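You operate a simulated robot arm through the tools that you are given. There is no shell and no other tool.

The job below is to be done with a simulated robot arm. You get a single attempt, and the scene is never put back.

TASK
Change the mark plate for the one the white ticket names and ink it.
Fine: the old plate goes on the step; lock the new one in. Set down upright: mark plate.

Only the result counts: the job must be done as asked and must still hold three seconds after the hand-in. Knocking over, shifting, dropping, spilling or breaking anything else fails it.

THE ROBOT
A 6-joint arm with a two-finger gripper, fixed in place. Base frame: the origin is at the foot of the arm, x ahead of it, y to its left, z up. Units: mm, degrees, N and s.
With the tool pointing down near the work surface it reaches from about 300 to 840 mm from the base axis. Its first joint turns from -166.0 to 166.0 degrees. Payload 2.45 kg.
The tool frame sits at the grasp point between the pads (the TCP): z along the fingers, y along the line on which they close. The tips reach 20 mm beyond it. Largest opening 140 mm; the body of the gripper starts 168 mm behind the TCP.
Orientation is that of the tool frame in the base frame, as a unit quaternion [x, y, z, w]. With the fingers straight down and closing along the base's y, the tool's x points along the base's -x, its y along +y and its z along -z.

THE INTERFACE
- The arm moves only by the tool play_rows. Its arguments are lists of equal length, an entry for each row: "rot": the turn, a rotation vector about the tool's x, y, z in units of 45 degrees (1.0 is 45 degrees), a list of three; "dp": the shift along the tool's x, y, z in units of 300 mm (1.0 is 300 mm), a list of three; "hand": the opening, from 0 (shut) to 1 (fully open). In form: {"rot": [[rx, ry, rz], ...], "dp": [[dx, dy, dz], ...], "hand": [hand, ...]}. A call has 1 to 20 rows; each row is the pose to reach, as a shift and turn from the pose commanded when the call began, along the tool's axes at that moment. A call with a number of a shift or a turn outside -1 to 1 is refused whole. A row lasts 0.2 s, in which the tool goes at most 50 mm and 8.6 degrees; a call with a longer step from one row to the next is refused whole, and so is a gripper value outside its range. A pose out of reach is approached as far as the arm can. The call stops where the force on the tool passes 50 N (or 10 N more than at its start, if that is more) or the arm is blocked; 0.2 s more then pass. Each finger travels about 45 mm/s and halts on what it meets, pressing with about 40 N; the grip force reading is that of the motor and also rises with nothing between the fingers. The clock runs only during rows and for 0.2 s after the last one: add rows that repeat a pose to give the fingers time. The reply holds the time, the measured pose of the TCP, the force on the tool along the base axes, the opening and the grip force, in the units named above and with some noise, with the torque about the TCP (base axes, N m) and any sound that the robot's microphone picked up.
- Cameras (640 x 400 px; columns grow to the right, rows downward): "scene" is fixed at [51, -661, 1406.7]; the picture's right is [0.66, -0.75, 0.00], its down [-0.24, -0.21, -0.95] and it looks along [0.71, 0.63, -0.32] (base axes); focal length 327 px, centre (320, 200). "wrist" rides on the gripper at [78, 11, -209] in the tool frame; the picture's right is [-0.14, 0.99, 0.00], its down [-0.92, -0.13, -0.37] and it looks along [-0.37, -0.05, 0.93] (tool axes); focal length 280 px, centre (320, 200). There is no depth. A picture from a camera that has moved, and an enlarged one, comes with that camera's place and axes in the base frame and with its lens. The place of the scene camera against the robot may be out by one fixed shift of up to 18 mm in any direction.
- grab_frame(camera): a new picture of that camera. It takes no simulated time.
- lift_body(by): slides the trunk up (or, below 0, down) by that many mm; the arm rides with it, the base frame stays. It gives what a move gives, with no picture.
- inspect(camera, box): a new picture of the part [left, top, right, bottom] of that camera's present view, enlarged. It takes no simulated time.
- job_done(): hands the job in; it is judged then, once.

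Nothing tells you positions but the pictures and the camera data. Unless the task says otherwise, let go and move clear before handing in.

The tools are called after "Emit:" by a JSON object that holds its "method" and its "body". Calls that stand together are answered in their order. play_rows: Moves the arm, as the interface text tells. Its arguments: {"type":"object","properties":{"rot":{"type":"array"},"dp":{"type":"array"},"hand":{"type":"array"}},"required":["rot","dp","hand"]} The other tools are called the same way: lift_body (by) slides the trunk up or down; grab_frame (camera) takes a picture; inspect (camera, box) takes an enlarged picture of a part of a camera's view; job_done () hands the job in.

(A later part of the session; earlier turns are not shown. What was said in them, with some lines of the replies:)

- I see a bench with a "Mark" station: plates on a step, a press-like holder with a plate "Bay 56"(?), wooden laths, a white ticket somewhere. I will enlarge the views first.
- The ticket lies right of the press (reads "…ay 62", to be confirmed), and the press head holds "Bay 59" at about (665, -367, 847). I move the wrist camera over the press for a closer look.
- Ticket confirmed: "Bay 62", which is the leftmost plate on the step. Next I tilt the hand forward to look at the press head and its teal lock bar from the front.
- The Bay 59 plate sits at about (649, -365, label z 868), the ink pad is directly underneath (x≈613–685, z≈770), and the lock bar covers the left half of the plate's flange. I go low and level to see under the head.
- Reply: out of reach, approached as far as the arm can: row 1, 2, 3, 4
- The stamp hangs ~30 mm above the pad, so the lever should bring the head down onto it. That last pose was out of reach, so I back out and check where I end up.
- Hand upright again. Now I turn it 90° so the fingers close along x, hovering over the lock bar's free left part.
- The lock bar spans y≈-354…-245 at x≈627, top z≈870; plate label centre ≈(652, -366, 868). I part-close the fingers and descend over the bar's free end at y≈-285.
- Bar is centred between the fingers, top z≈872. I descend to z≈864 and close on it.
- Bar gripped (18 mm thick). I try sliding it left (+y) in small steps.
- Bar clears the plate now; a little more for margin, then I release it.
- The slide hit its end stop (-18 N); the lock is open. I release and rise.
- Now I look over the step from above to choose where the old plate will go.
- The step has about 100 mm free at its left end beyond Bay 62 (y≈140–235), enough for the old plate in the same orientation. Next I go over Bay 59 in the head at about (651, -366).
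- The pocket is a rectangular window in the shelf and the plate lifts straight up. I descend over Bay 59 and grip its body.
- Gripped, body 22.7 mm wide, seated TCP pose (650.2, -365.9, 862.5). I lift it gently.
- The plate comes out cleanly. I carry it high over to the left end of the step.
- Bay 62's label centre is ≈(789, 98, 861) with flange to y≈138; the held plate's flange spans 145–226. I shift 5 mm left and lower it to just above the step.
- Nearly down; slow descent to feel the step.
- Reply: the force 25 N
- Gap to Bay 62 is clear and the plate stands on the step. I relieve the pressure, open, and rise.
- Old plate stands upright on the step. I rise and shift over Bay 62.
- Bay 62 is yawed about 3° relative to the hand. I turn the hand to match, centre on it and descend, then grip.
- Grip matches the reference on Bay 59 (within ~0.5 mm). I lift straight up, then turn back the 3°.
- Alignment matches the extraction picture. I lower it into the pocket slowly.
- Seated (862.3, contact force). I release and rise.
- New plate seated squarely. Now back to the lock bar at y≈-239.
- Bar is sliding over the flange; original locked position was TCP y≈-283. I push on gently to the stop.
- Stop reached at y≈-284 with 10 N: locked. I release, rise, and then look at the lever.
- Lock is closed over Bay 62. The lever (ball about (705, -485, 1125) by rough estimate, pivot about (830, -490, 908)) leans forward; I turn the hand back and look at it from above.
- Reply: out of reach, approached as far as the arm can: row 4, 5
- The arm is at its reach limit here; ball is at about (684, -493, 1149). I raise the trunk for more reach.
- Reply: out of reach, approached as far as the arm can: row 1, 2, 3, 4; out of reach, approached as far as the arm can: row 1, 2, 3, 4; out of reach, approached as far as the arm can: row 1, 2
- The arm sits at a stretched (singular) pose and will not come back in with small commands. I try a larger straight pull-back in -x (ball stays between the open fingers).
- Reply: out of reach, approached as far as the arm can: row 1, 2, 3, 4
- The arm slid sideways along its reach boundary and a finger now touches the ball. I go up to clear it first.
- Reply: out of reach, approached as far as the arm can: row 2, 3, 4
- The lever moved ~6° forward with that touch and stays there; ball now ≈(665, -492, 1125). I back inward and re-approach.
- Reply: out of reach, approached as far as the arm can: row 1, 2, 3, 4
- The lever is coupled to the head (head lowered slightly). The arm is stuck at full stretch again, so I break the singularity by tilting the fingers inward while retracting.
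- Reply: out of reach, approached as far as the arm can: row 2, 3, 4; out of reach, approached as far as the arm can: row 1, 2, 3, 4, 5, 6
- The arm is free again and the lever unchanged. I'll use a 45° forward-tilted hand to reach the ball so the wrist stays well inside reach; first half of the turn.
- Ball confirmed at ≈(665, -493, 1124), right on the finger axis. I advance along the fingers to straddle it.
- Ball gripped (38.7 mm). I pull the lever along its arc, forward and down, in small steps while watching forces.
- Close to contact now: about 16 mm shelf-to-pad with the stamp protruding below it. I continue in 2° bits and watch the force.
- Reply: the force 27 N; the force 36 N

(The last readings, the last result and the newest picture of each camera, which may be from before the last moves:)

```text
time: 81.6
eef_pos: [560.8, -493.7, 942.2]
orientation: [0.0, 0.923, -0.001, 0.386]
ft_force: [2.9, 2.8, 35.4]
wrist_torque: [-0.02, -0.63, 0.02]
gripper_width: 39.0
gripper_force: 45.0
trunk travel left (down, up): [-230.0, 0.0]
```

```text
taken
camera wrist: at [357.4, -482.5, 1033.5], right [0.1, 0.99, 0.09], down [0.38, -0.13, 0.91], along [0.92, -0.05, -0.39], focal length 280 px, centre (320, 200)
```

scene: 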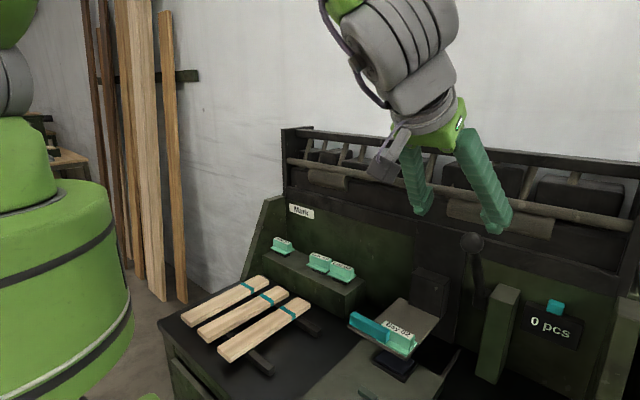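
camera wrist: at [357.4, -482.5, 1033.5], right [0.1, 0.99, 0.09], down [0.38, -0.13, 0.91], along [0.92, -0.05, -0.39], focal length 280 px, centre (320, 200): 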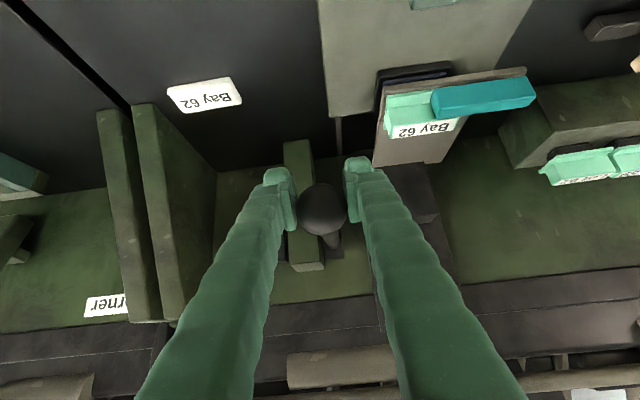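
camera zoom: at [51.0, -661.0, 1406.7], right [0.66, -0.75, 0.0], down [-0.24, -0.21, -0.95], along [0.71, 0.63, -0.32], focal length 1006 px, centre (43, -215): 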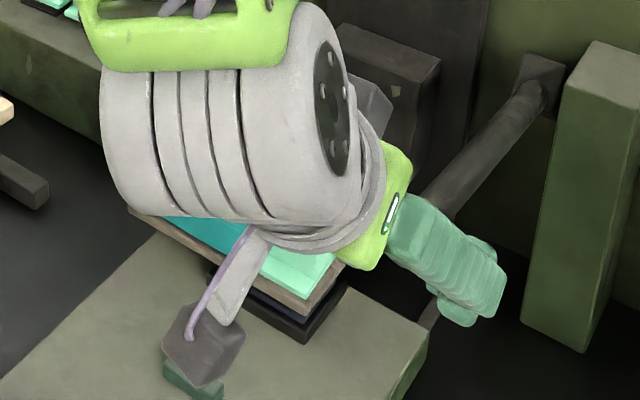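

Emit:
{"method": "inspect", "body": {"camera": "wrist", "box": [360, 50, 460, 150]}}

Emit:
{"method": "inspect", "body": {"camera": "scene", "box": [375, 330, 425, 380]}}

```text
4.00 times, centred on (410, 100) of wrist
camera zoom: at [357.4, -482.5, 1033.5], right [0.1, 0.99, 0.09], down [0.38, -0.13, 0.91], along [0.92, -0.05, -0.39], focal length 1122 px, centre (-40, 600)
```

zoom: 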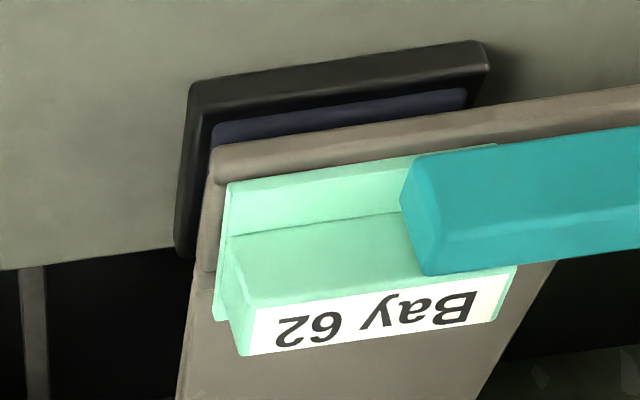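

```text
8.00 times, centred on (400, 355) of scene
camera zoom: at [51.0, -661.0, 1406.7], right [0.66, -0.75, 0.0], down [-0.24, -0.21, -0.95], along [0.71, 0.63, -0.32], focal length 2616 px, centre (-320, -1040)
```

zoom: 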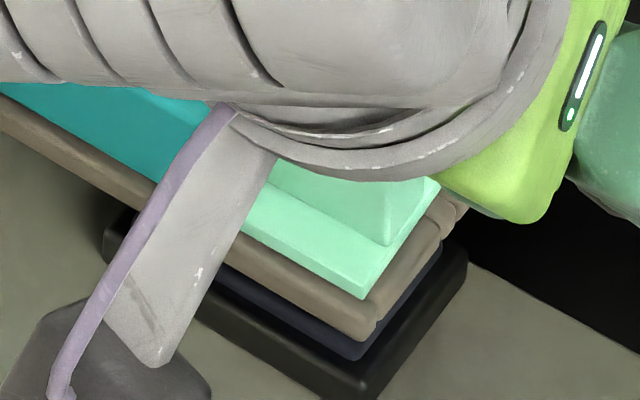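

The stamp is pressed on the pad (force 35 N up at the lever). I hold it with a touch more pressure for a moment.

Emit:
{"method": "play_rows", "body": {"rot": [[0, 0, 0], [0, 0, 0], [0, 0, 0], [0, 0, 0]], "dp": [[0.003, 0, 0.003], [0.003, 0, 0.003], [0.003, 0, 0.003], [0.003, 0, 0.003]], "hand": [0.15, 0.15, 0.15, 0.15]}}

```text
time: 82.6
eef_pos: [560.8, -492.6, 942.3]
orientation: [0.0, 0.923, -0.002, 0.385]
ft_force: [5.6, -0.9, 37.2]
wrist_torque: [0.03, -0.25, -0.01]
gripper_width: 38.7
gripper_force: 45.6
trunk travel left (down, up): [-230.0, 0.0]
```

Held firmly with no further travel. Now I swing the lever back up along the same arc.

Emit:
{"method": "play_rows", "body": {"rot": [[0, 0, 0], [0, 0, 0], [0, 0, 0], [0, 0, 0], [0, 0, 0], [0, 0, 0], [0, 0, 0]], "dp": [[-0.024, 0, -0.027], [-0.05, 0, -0.046], [-0.076, 0, -0.065], [-0.132, 0, -0.095], [-0.191, 0, -0.123], [-0.25, 0, -0.145], [-0.313, 0, -0.165]], "hand": [0.15, 0.15, 0.15, 0.15, 0.15, 0.15, 0.15]}}

Emit:
{"method": "grab_frame", "body": {"camera": "wrist"}}

Emit:
{"method": "inspect", "body": {"camera": "scene", "box": [330, 270, 490, 400]}}

```text
time: 84.2
eef_pos: [590.4, -493.4, 1038.9]
orientation: [0.001, 0.924, 0.0, 0.383]
ft_force: [-9.1, 3.4, -3.2]
wrist_torque: [-0.37, 1.13, -0.12]
gripper_width: 38.8
gripper_force: 45.2
trunk travel left (down, up): [-230.0, 0.0]
```

```text
taken
camera wrist: at [388.6, -482.9, 1132.1], right [0.1, 0.99, 0.1], down [0.39, -0.13, 0.91], along [0.92, -0.05, -0.4], focal length 280 px, centre (320, 200)
```

wrist: 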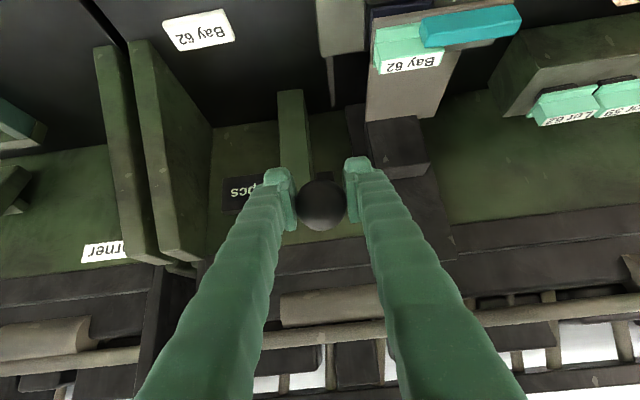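

```text
3.08 times, centred on (410, 335) of scene
camera zoom: at [51.0, -661.0, 1406.7], right [0.66, -0.75, 0.0], down [-0.24, -0.21, -0.95], along [0.71, 0.63, -0.32], focal length 1006 px, centre (43, -215)
```

zoom: 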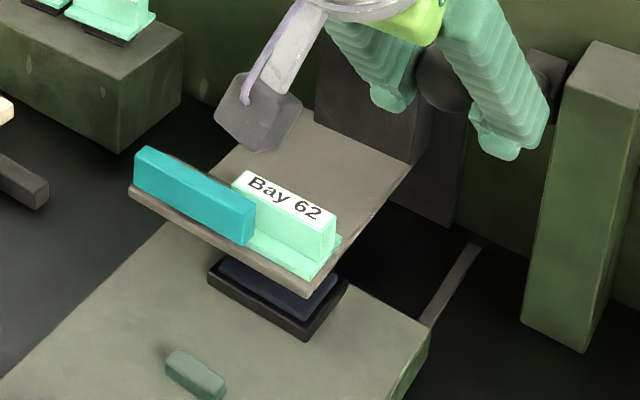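

Emit:
{"method": "inspect", "body": {"camera": "scene", "box": [340, 270, 460, 370]}}

Emit:
{"method": "inspect", "body": {"camera": "scene", "box": [330, 200, 530, 380]}}

```text
4.00 times, centred on (400, 320) of scene
camera zoom: at [51.0, -661.0, 1406.7], right [0.66, -0.75, 0.0], down [-0.24, -0.21, -0.95], along [0.71, 0.63, -0.32], focal length 1308 px, centre (0, -280)
```

zoom: 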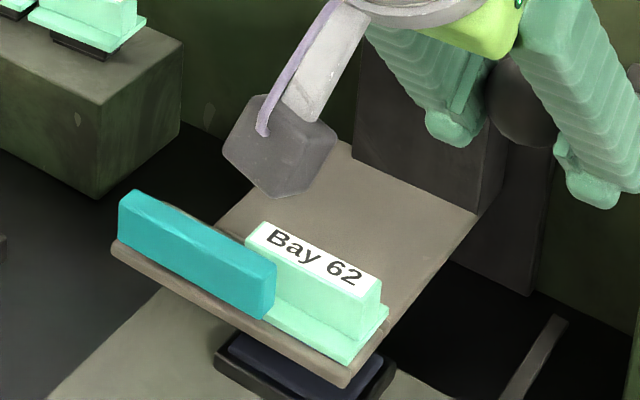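

```text
2.22 times, centred on (430, 290) of scene
camera zoom: at [51.0, -661.0, 1406.7], right [0.66, -0.75, 0.0], down [-0.24, -0.21, -0.95], along [0.71, 0.63, -0.32], focal length 727 px, centre (76, 0)
```

zoom: 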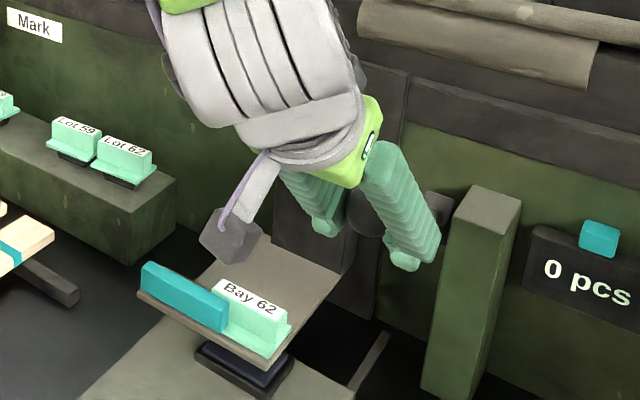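

The lever rises fine. I see the pad slide seems to have crept a few mm back during the press; I'll check that after. First lever fully up.

Emit:
{"method": "play_rows", "body": {"rot": [[0, 0, 0], [0, 0, 0], [0, 0, 0], [0, 0, 0], [0, 0, 0], [0, 0, 0], [0, 0, 0]], "dp": [[-0.061, 0, -0.014], [-0.124, 0, -0.025], [-0.18, 0, -0.029], [-0.237, 0, -0.032], [-0.293, 0, -0.03], [-0.349, 0, -0.025], [-0.404, 0, -0.016]], "hand": [0.15, 0.15, 0.15, 0.15, 0.15, 0.15, 0.15]}}

Emit:
{"method": "inspect", "body": {"camera": "scene", "box": [330, 270, 490, 400]}}

Emit:
{"method": "inspect", "body": {"camera": "scene", "box": [330, 200, 530, 380]}}

```text
time: 85.8
eef_pos: [673.6, -493.2, 1130.7]
orientation: [0.001, 0.924, -0.002, 0.383]
ft_force: [-7.3, 2.4, -1.1]
wrist_torque: [-0.42, 1.15, -0.18]
gripper_width: 38.7
gripper_force: 45.2
trunk travel left (down, up): [-230.0, 0.0]
```

```text
3.08 times, centred on (410, 335) of scene
camera zoom: at [51.0, -661.0, 1406.7], right [0.66, -0.75, 0.0], down [-0.24, -0.21, -0.95], along [0.71, 0.63, -0.32], focal length 1006 px, centre (43, -215)
```

zoom: 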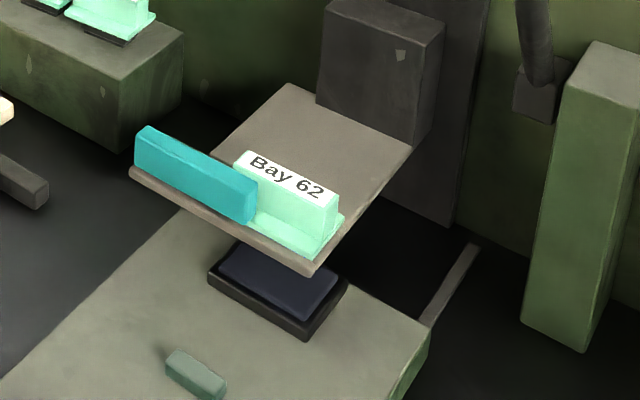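

```text
2.22 times, centred on (430, 290) of scene
camera zoom: at [51.0, -661.0, 1406.7], right [0.66, -0.75, 0.0], down [-0.24, -0.21, -0.95], along [0.71, 0.63, -0.32], focal length 727 px, centre (76, 0)
```

zoom: 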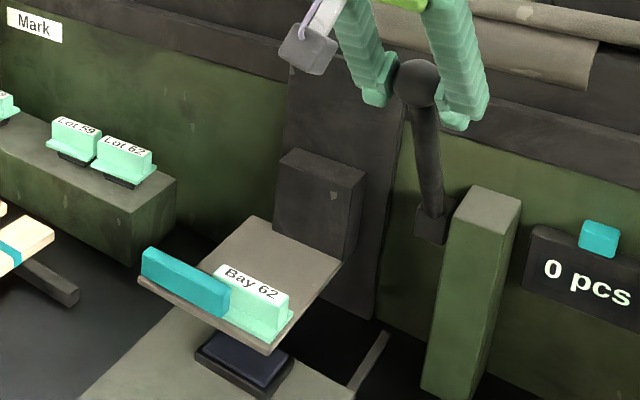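

Emit:
{"method": "play_rows", "body": {"rot": [[0, 0, 0], [0, 0, 0], [0, 0, 0]], "dp": [[-0.016, 0, 0.003], [-0.032, 0, 0.006], [-0.046, 0, 0.009]], "hand": [0.15, 0.15, 0.15]}}

Emit:
{"method": "inspect", "body": {"camera": "scene", "box": [330, 200, 530, 380]}}

```text
time: 86.6
eef_pos: [684.2, -495.0, 1138.6]
orientation: [0.0, 0.923, -0.002, 0.384]
ft_force: [-13.0, 2.2, 4.9]
wrist_torque: [-0.06, 1.1, -0.04]
gripper_width: 38.8
gripper_force: 45.4
trunk travel left (down, up): [-230.0, 0.0]
```

```text
2.22 times, centred on (430, 290) of scene
camera zoom: at [51.0, -661.0, 1406.7], right [0.66, -0.75, 0.0], down [-0.24, -0.21, -0.95], along [0.71, 0.63, -0.32], focal length 727 px, centre (76, 0)
```

zoom: 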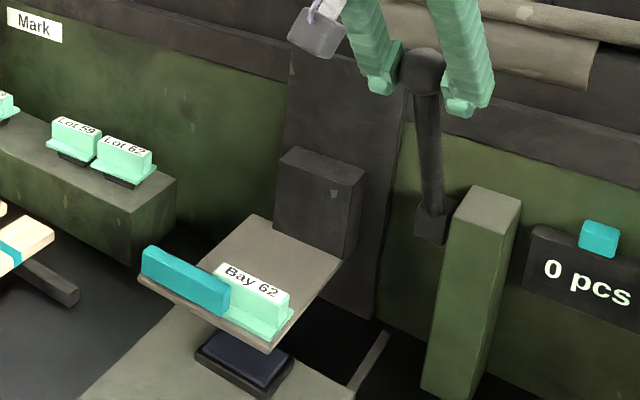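

Lever is back up at its original position. I release the ball and back off along the finger axis.

Emit:
{"method": "play_rows", "body": {"rot": [[0, 0, 0], [0, 0, 0], [0, 0, 0], [0, 0, 0], [0, 0, 0], [0, 0, 0], [0, 0, 0]], "dp": [[0.005, 0, 0], [0.005, 0, 0], [0.005, 0, 0], [0.005, 0, -0.1], [0.005, 0, -0.22], [0.005, 0, -0.34], [0.005, 0, -0.46]], "hand": [0.4, 0.64, 0.64, 0.64, 0.64, 0.64, 0.64]}}

Emit:
{"method": "grab_frame", "body": {"camera": "scene"}}

Emit:
{"method": "grab_frame", "body": {"camera": "wrist"}}

```text
time: 88.2
eef_pos: [585.5, -491.7, 1232.2]
orientation: [0.0, 0.924, -0.001, 0.383]
ft_force: [0.3, 0.9, -0.2]
wrist_torque: [-0.01, -0.03, -0.03]
gripper_width: 89.3
gripper_force: 0.0
trunk travel left (down, up): [-230.0, 0.0]
```

```text
taken
```

scene: 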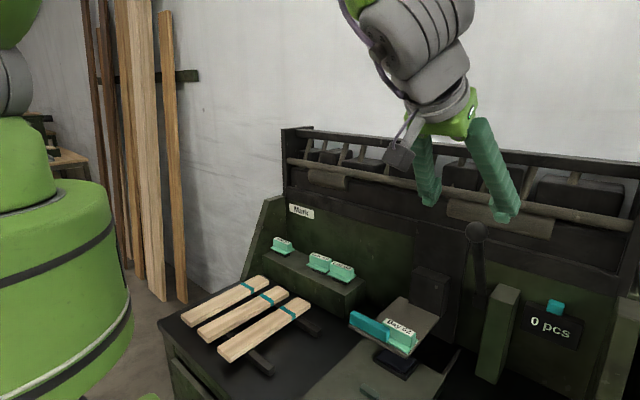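

```text
taken
camera wrist: at [383.7, -481.6, 1325.7], right [0.1, 0.99, 0.1], down [0.39, -0.13, 0.91], along [0.92, -0.05, -0.4], focal length 280 px, centre (320, 200)
```

wrist: 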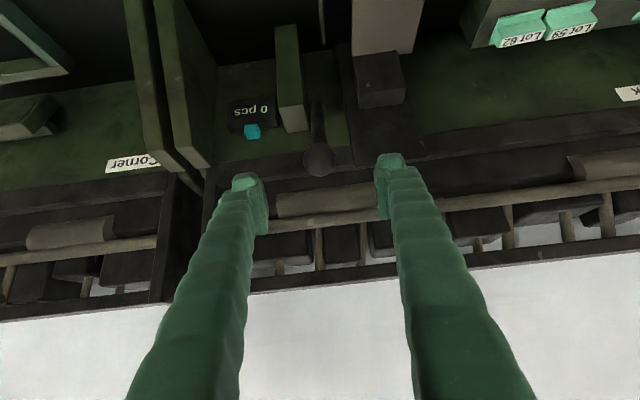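

I return to the viewpoint used early on, to compare the slide position exactly.

Emit:
{"method": "play_rows", "body": {"rot": [[0, 0.167, 0], [0, 0.333, 0], [0, 0.5, 0], [0, 0.667, 0], [0, 0.833, 0], [0, 1, 0], [0, 1, 0]], "dp": [[0.042, 0.09, 0.022], [0.084, 0.18, 0.045], [0.126, 0.27, 0.067], [0.168, 0.36, 0.089], [0.21, 0.45, 0.112], [0.252, 0.539, 0.134], [0.252, 0.539, 0.134]], "hand": [1, 1, 1, 1, 1, 1, 1]}}

Emit:
{"method": "grab_frame", "body": {"camera": "wrist"}}

Emit:
{"method": "inspect", "body": {"camera": "wrist", "box": [220, 130, 400, 310]}}

```text
time: 89.8
eef_pos: [561.8, -331.6, 1152.4]
orientation: [0.001, 1.0, -0.001, 0.0]
ft_force: [-0.6, 0.2, 0.4]
wrist_torque: [0.03, -0.04, 0.0]
gripper_width: 140.0
gripper_force: 0.0
trunk travel left (down, up): [-230.0, 0.0]
```

```text
taken
camera wrist: at [485.3, -320.6, 1360.4], right [0.14, 0.99, 0.0], down [0.92, -0.13, 0.37], along [0.36, -0.05, -0.93], focal length 280 px, centre (320, 200)
```

wrist: 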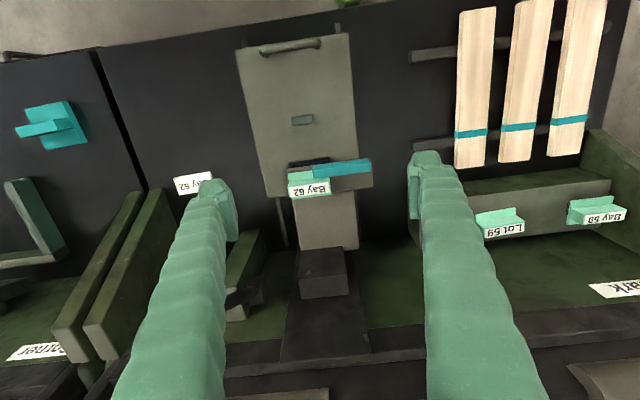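

```text
2.22 times, centred on (310, 220) of wrist
camera zoom: at [485.3, -320.6, 1360.4], right [0.14, 0.99, 0.0], down [0.92, -0.13, 0.37], along [0.36, -0.05, -0.93], focal length 623 px, centre (342, 156)
```

zoom: 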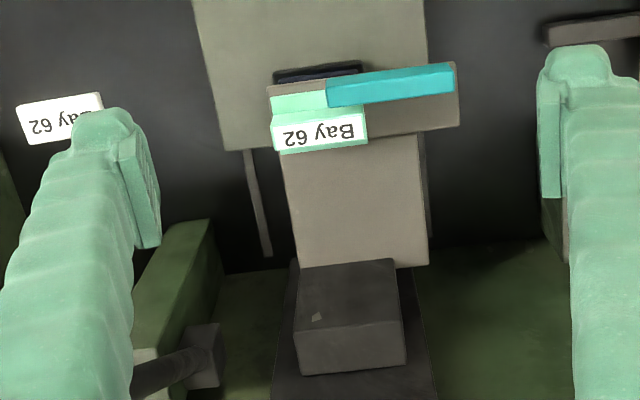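

The slide crept back about 6–7 mm (+x) in the press. Before fixing that I want to look at the stamp's underside, so I lower the trunk to make a low level view reachable.

Emit:
{"method": "lift_body", "body": {"by": -180}}

Emit:
{"method": "play_rows", "body": {"rot": [[0, -0.143, 0], [0, -0.286, 0], [0, -0.429, 0], [0, -0.571, 0], [0, -0.714, 0], [0, -0.857, 0], [0, -1, 0]], "dp": [[0.04, -0.02, 0.0], [0.08, -0.05, 0.0], [0.12, -0.08, 0.0], [0.15, -0.11, 0.0], [0.17, -0.15, 0.02], [0.19, -0.18, 0.04], [0.2, -0.2, 0.05]], "hand": [1, 1, 1, 1, 1, 1, 1]}}

Emit:
{"method": "grab_frame", "body": {"camera": "wrist"}}

```text
time: 91.8
eef_pos: [562.6, -331.0, 971.2]
orientation: [0.0, 1.0, 0.0, 0.0]
ft_force: [0.8, -0.5, -1.0]
wrist_torque: [-0.01, 0.0, -0.03]
gripper_width: 140.3
gripper_force: 0.0
trunk travel left (down, up): [-50.0, 180.0]
```

```text
time: 93.4
eef_pos: [502.1, -392.0, 957.0]
orientation: [0.001, 0.923, -0.001, 0.384]
ft_force: [-0.2, 0.2, 0.0]
wrist_torque: [0.01, -0.05, 0.0]
gripper_width: 140.3
gripper_force: 0.1
trunk travel left (down, up): [-50.0, 180.0]
```

```text
taken
camera wrist: at [300.3, -380.6, 1048.5], right [0.1, 0.99, 0.1], down [0.39, -0.13, 0.91], along [0.92, -0.05, -0.4], focal length 280 px, centre (320, 200)
```

wrist: 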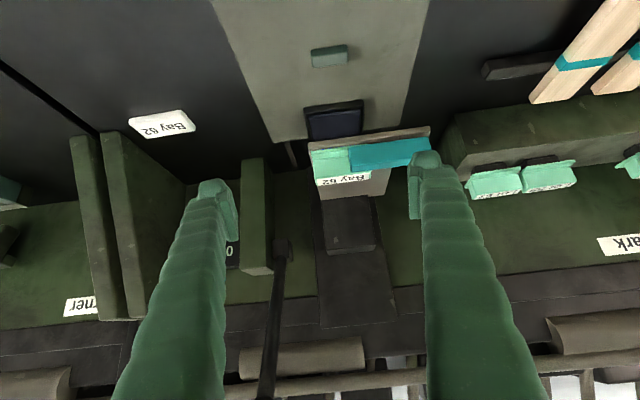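

Emit:
{"method": "play_rows", "body": {"rot": [[0, -0.133, 0], [0, -0.267, 0], [0, -0.4, 0], [0, -0.533, 0], [0, -0.667, 0], [0, -0.667, 0]], "dp": [[0.038, 0, 0.074], [0.076, 0, 0.148], [0.115, 0, 0.222], [0.153, 0, 0.296], [0.191, 0, 0.37], [0.191, 0, 0.37]], "hand": [1, 1, 1, 1, 1, 1]}}

Emit:
{"method": "grab_frame", "body": {"camera": "wrist"}}

Emit:
{"method": "inspect", "body": {"camera": "wrist", "box": [230, 80, 430, 230]}}

```text
time: 94.8
eef_pos: [558.7, -444.3, 845.2]
orientation: [0.002, 0.795, 0.021, 0.606]
ft_force: [0.8, -0.1, -0.7]
wrist_torque: [0.03, 0.0, 0.03]
gripper_width: 140.2
gripper_force: 0.0
out of reach, approached as far as the arm can: row 2, 3, 4, 5, 6
trunk travel left (down, up): [-50.0, 180.0]
```

```text
taken
camera wrist: at [338.0, -438.5, 825.5], right [0.01, 0.99, 0.17], down [-0.11, -0.17, 0.98], along [0.99, -0.03, 0.1], focal length 280 px, centre (320, 200)
```

wrist: 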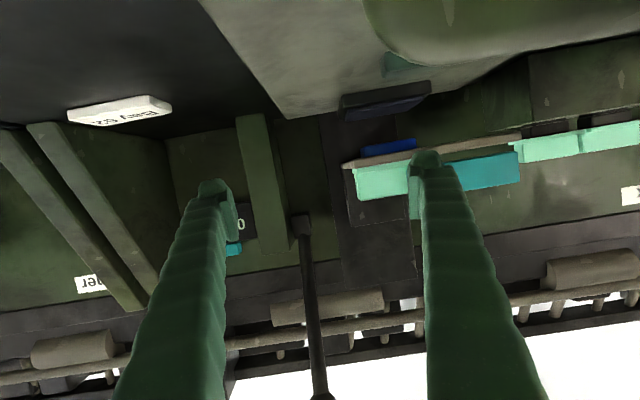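

```text
2.67 times, centred on (330, 155) of wrist
camera zoom: at [338.0, -438.5, 825.5], right [0.01, 0.99, 0.17], down [-0.11, -0.17, 0.98], along [0.99, -0.03, 0.1], focal length 748 px, centre (293, 320)
```

zoom: 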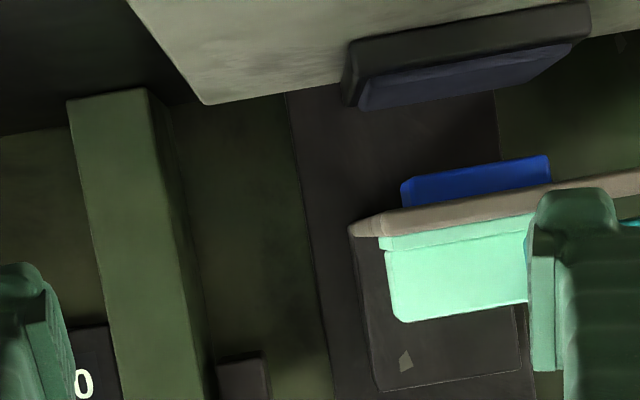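

The stamp face is now bright blue — inked. What remains is the slide, which I'll pull back those ~6–7 mm by its handle; first I back out upward.

Emit:
{"method": "play_rows", "body": {"rot": [[0.006, 0.166, 0], [0.012, 0.332, -0.001], [0.017, 0.497, -0.0015], [0.023, 0.663, -0.002], [0.029, 0.829, -0.0025]], "dp": [[-0.072, 0.02, -0.074], [-0.145, 0.041, -0.148], [-0.217, 0.061, -0.222], [-0.29, 0.082, -0.296], [-0.362, 0.102, -0.37]], "hand": [1, 1, 1, 1, 1]}}

```text
time: 96.0
eef_pos: [479.2, -412.9, 981.9]
orientation: [0.008, 0.947, -0.012, 0.322]
ft_force: [0.2, 0.0, -0.4]
wrist_torque: [-0.01, 0.03, 0.0]
gripper_width: 139.8
gripper_force: 0.0
out of reach, approached as far as the arm can: row 1
trunk travel left (down, up): [-50.0, 180.0]
```

Emit:
{"method": "play_rows", "body": {"rot": [[-0.006, 0.167, -0.004], [-0.012, 0.333, -0.008], [-0.019, 0.5, -0.012], [-0.025, 0.667, -0.016], [-0.031, 0.833, -0.02]], "dp": [[-0.006, 0.028, -0.018], [-0.013, 0.057, -0.037], [-0.019, 0.085, -0.055], [-0.026, 0.114, -0.074], [-0.032, 0.142, -0.092]], "hand": [0.6, 0.5, 0.43, 0.43, 0.43]}}

Emit:
{"method": "play_rows", "body": {"rot": [[0, 0, -0.167], [0, 0, -0.333], [0, 0, -0.5], [0, 0, -0.667], [0, 0, -0.833], [0, 0, -1]], "dp": [[0.02, 0, 0], [0.04, 0, 0], [0.06, 0, 0], [0.08, 0, 0], [0.1, 0, 0], [0.12, 0, 0]], "hand": [0.43, 0.43, 0.43, 0.43, 0.43, 0.43]}}

Emit:
{"method": "play_rows", "body": {"rot": [[0, 0, -0.167], [0, 0, -0.333], [0, 0, -0.5], [0, 0, -0.667], [0, 0, -0.833], [0, 0, -1]], "dp": [[0, 0, 0], [0, 0, 0], [0, 0, 0], [0, 0, 0], [0, 0, 0], [0, 0, 0]], "hand": [0.43, 0.43, 0.43, 0.43, 0.43, 0.43]}}

Emit:
{"method": "grab_frame", "body": {"camera": "wrist"}}

Emit:
{"method": "grab_frame", "body": {"camera": "scene"}}

```text
time: 97.2
eef_pos: [472.9, -368.9, 1007.9]
orientation: [-0.002, 1.0, 0.001, 0.001]
ft_force: [-0.2, -1.0, -0.6]
wrist_torque: [-0.02, 0.0, -0.02]
gripper_width: 59.9
gripper_force: 0.0
trunk travel left (down, up): [-50.0, 180.0]
```

```text
time: 98.6
eef_pos: [437.5, -369.8, 1007.2]
orientation: [-0.386, 0.923, 0.0, 0.003]
ft_force: [0.6, -0.3, 0.5]
wrist_torque: [0.0, -0.01, 0.01]
gripper_width: 60.0
gripper_force: 0.1
trunk travel left (down, up): [-50.0, 180.0]
```

```text
time: 100.0
eef_pos: [437.2, -371.1, 1008.1]
orientation: [0.709, -0.705, 0.0, -0.003]
ft_force: [-0.2, 0.0, -1.7]
wrist_torque: [0.02, 0.07, 0.0]
gripper_width: 60.5
gripper_force: 0.0
trunk travel left (down, up): [-50.0, 180.0]
```

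```text
taken
camera wrist: at [427.1, -449.5, 1216.5], right [-0.99, 0.13, 0.0], down [0.12, 0.92, 0.37], along [0.05, 0.37, -0.93], focal length 280 px, centre (320, 200)
```

wrist: 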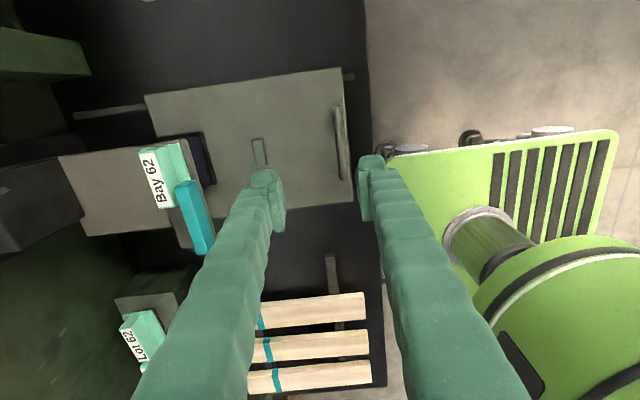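

```text
taken
```

scene: 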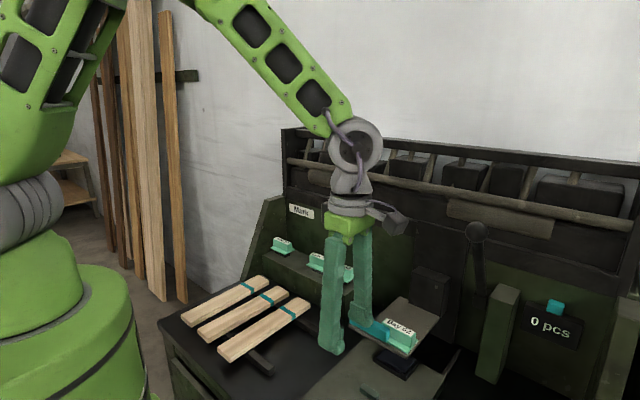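

Emit:
{"method": "inspect", "body": {"camera": "wrist", "box": [280, 60, 400, 220]}}

```text
2.50 times, centred on (340, 140) of wrist
camera zoom: at [427.1, -449.5, 1216.5], right [-0.99, 0.13, 0.0], down [0.12, 0.92, 0.37], along [0.05, 0.37, -0.93], focal length 701 px, centre (270, 350)
```

zoom: 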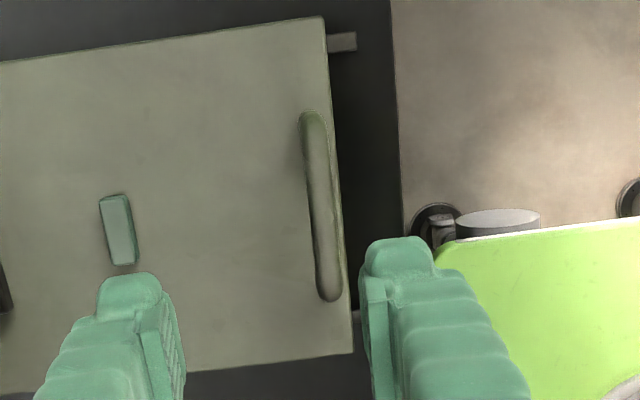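

Emit:
{"method": "play_rows", "body": {"rot": [[0, 0, 0], [0, 0, 0], [0, 0, 0], [0, 0, 0], [0, 0, 0]], "dp": [[-0.004, 0.03, 0.13], [-0.008, 0.06, 0.26], [-0.01, 0.08, 0.39], [-0.012, 0.1, 0.5], [-0.012, 0.1, 0.56]], "hand": [0.43, 0.43, 0.43, 0.43, 0.43]}}

Emit:
{"method": "grab_frame", "body": {"camera": "wrist"}}

Emit:
{"method": "inspect", "body": {"camera": "wrist", "box": [240, 80, 400, 230]}}

```text
time: 101.2
eef_pos: [408.3, -366.9, 840.3]
orientation: [0.708, -0.706, 0.001, -0.003]
ft_force: [0.0, 0.3, -0.9]
wrist_torque: [0.03, 0.01, -0.03]
gripper_width: 60.2
gripper_force: 0.2
trunk travel left (down, up): [-50.0, 180.0]
```

```text
taken
camera wrist: at [397.5, -446.0, 1048.9], right [-0.99, 0.13, 0.0], down [0.12, 0.92, 0.37], along [0.05, 0.37, -0.93], focal length 280 px, centre (320, 200)
```

wrist: 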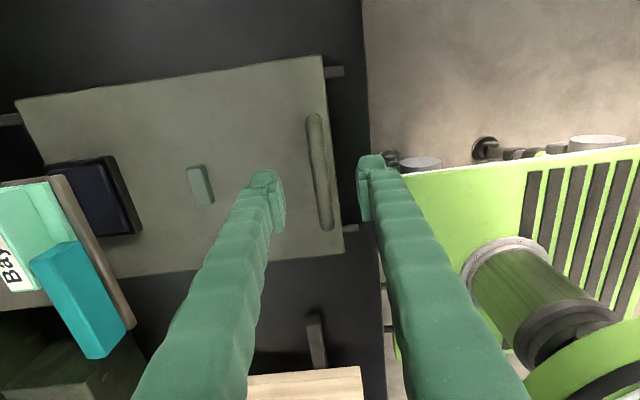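

```text
2.67 times, centred on (320, 155) of wrist
camera zoom: at [397.5, -446.0, 1048.9], right [-0.99, 0.13, 0.0], down [0.12, 0.92, 0.37], along [0.05, 0.37, -0.93], focal length 748 px, centre (320, 320)
```

zoom: 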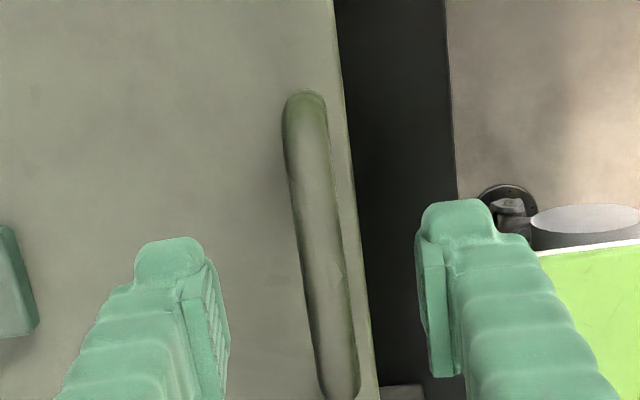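

Emit:
{"method": "play_rows", "body": {"rot": [[0, 0, 0], [0, 0, 0], [0, 0, 0], [0, 0, 0], [0, 0, 0], [0, 0, 0], [0, 0, 0]], "dp": [[0, 0.003, 0.05], [0, 0.003, 0.1], [0, 0.003, 0.14], [0, 0.003, 0.14], [0, 0.003, 0.14], [0, 0.003, 0.14], [0, 0.003, 0.14]], "hand": [0.43, 0.43, 0.43, 0.25, 0.1, 0.05, 0.05]}}

Emit:
{"method": "inspect", "body": {"camera": "wrist", "box": [240, 80, 400, 230]}}

```text
time: 102.8
eef_pos: [406.8, -366.1, 798.6]
orientation: [0.708, -0.706, 0.0, -0.002]
ft_force: [-2.4, -1.3, -1.4]
wrist_torque: [0.0, 0.0, -0.2]
gripper_width: 11.5
gripper_force: 29.0
trunk travel left (down, up): [-50.0, 180.0]
```

```text
2.67 times, centred on (320, 155) of wrist
camera zoom: at [396.8, -445.5, 1007.2], right [-0.99, 0.13, 0.0], down [0.12, 0.92, 0.37], along [0.05, 0.37, -0.93], focal length 748 px, centre (320, 320)
```

zoom: 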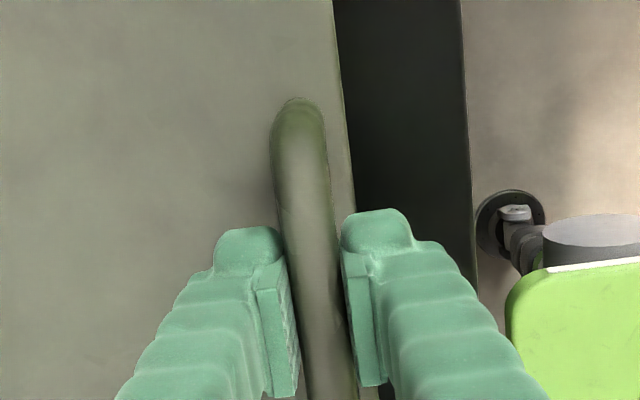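

Handle gripped. I pull it 7.5 mm toward the robot.

Emit:
{"method": "play_rows", "body": {"rot": [[0, 0, 0], [0, 0, 0], [0, 0, 0], [0, 0, 0]], "dp": [[0, 0.008, 0], [0, 0.017, 0], [0, 0.025, 0], [0, 0.025, 0]], "hand": [0.03, 0.03, 0.03, 0.03]}}

Emit:
{"method": "inspect", "body": {"camera": "scene", "box": [330, 270, 490, 400]}}

```text
time: 103.8
eef_pos: [400.3, -366.2, 799.7]
orientation: [0.708, -0.706, 0.0, -0.002]
ft_force: [1.4, 1.7, -6.1]
wrist_torque: [0.05, 0.01, -0.39]
gripper_width: 11.3
gripper_force: 38.7
trunk travel left (down, up): [-50.0, 180.0]
```

```text
3.08 times, centred on (410, 335) of scene
camera zoom: at [51.0, -661.0, 1406.7], right [0.66, -0.75, 0.0], down [-0.24, -0.21, -0.95], along [0.71, 0.63, -0.32], focal length 1006 px, centre (43, -215)
```

zoom: 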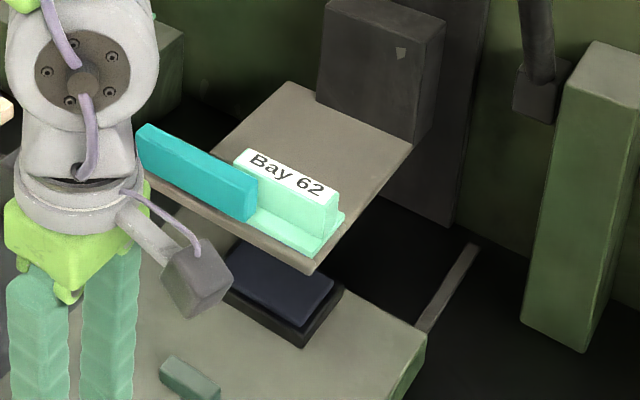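

The slide is back to its starting picture. I let go and rise clear.

Emit:
{"method": "play_rows", "body": {"rot": [[0, 0, 0], [0, 0, 0], [0, 0, 0], [0, 0, 0], [0, 0, 0], [0, 0, 0], [0, 0, 0], [0, 0, 0]], "dp": [[0, 0, 0], [0, 0, 0], [0, 0, 0], [0, 0, -0.06], [0, 0, -0.2], [0, 0, -0.35], [0, 0, -0.5], [0, 0, -0.65]], "hand": [0.25, 0.3, 0.3, 0.3, 0.3, 0.3, 0.3, 0.3]}}

Emit:
{"method": "inspect", "body": {"camera": "scene", "box": [330, 270, 490, 400]}}

Emit:
{"method": "inspect", "body": {"camera": "scene", "box": [260, 190, 420, 290]}}

Emit:
{"method": "grab_frame", "body": {"camera": "scene"}}

Emit:
{"method": "grab_frame", "body": {"camera": "wrist"}}

```text
time: 105.6
eef_pos: [400.1, -367.0, 993.5]
orientation: [0.709, -0.705, -0.001, -0.003]
ft_force: [0.3, -0.1, -0.4]
wrist_torque: [0.0, -0.01, -0.01]
gripper_width: 42.1
gripper_force: 0.0
trunk travel left (down, up): [-50.0, 180.0]
```

```text
3.08 times, centred on (410, 335) of scene
camera zoom: at [51.0, -661.0, 1406.7], right [0.66, -0.75, 0.0], down [-0.24, -0.21, -0.95], along [0.71, 0.63, -0.32], focal length 1006 px, centre (43, -215)
```

zoom: 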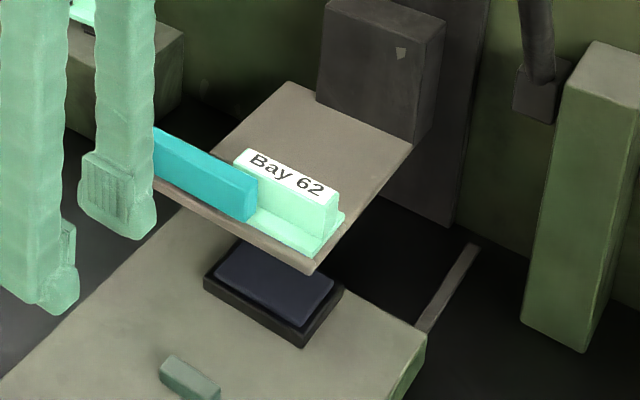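

```text
4.00 times, centred on (340, 240) of scene
camera zoom: at [51.0, -661.0, 1406.7], right [0.66, -0.75, 0.0], down [-0.24, -0.21, -0.95], along [0.71, 0.63, -0.32], focal length 1308 px, centre (240, 40)
```

zoom: 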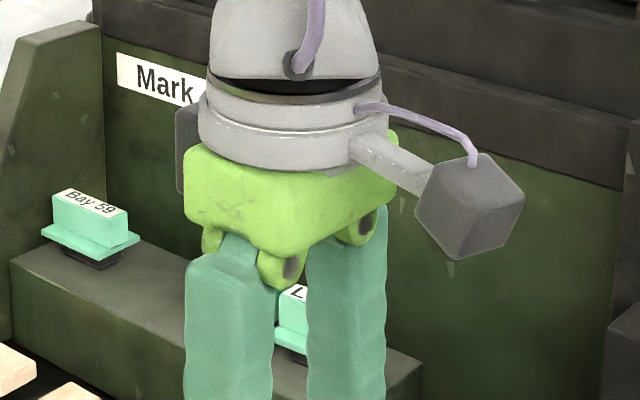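

```text
taken
```

scene: 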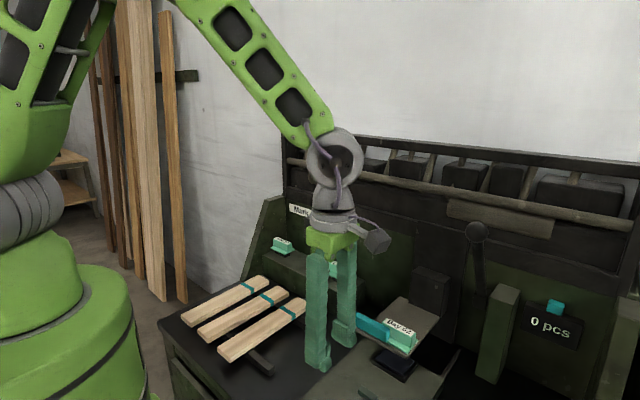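

```text
taken
camera wrist: at [389.3, -446.4, 1202.4], right [-0.99, 0.13, 0.0], down [0.12, 0.92, 0.37], along [0.05, 0.37, -0.93], focal length 280 px, centre (320, 200)
```

wrist: 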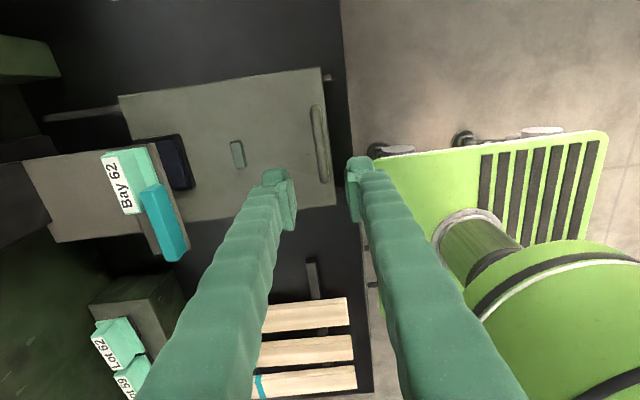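

Final state:
- Bay 62 is seated in the head, locked in, and its stamp face is inked blue.
- Bay 59 stands upright on the step.
- The lever is up and the pad slide is back in its starting place.
- The hand is clear.

I'm handing in.

Emit:
{"method": "job_done", "body": {}}

```text
The job is handed in.
```

I fitted the mark plate named on the ticket, Bay 62, and locked and inked it. The old plate, Bay 59, is on the step. The job is handed in, but no verdict has come back.

- **New plate:** Bay 62 is seated in the press head. The lock bar is slid back over its flange to the stop.
- **Inking:** I pulled the lever until the stamp pressed firmly on the pad. From below, the stamp face now shows bright blue.
- **Old plate:** Bay 59 stands upright at the left end of the step, with a clear gap to where Bay 62 stood.
- **Lever:** an early approach at the limit of the arm's reach nudged it slightly. It finished back up, within a few degrees of where it started.
- **Ink pad slide:** it crept about 7 mm toward the back during the press. I pulled it back by its handle, and it matches the starting picture.

The other two plates, the laths and the ticket look undisturbed.
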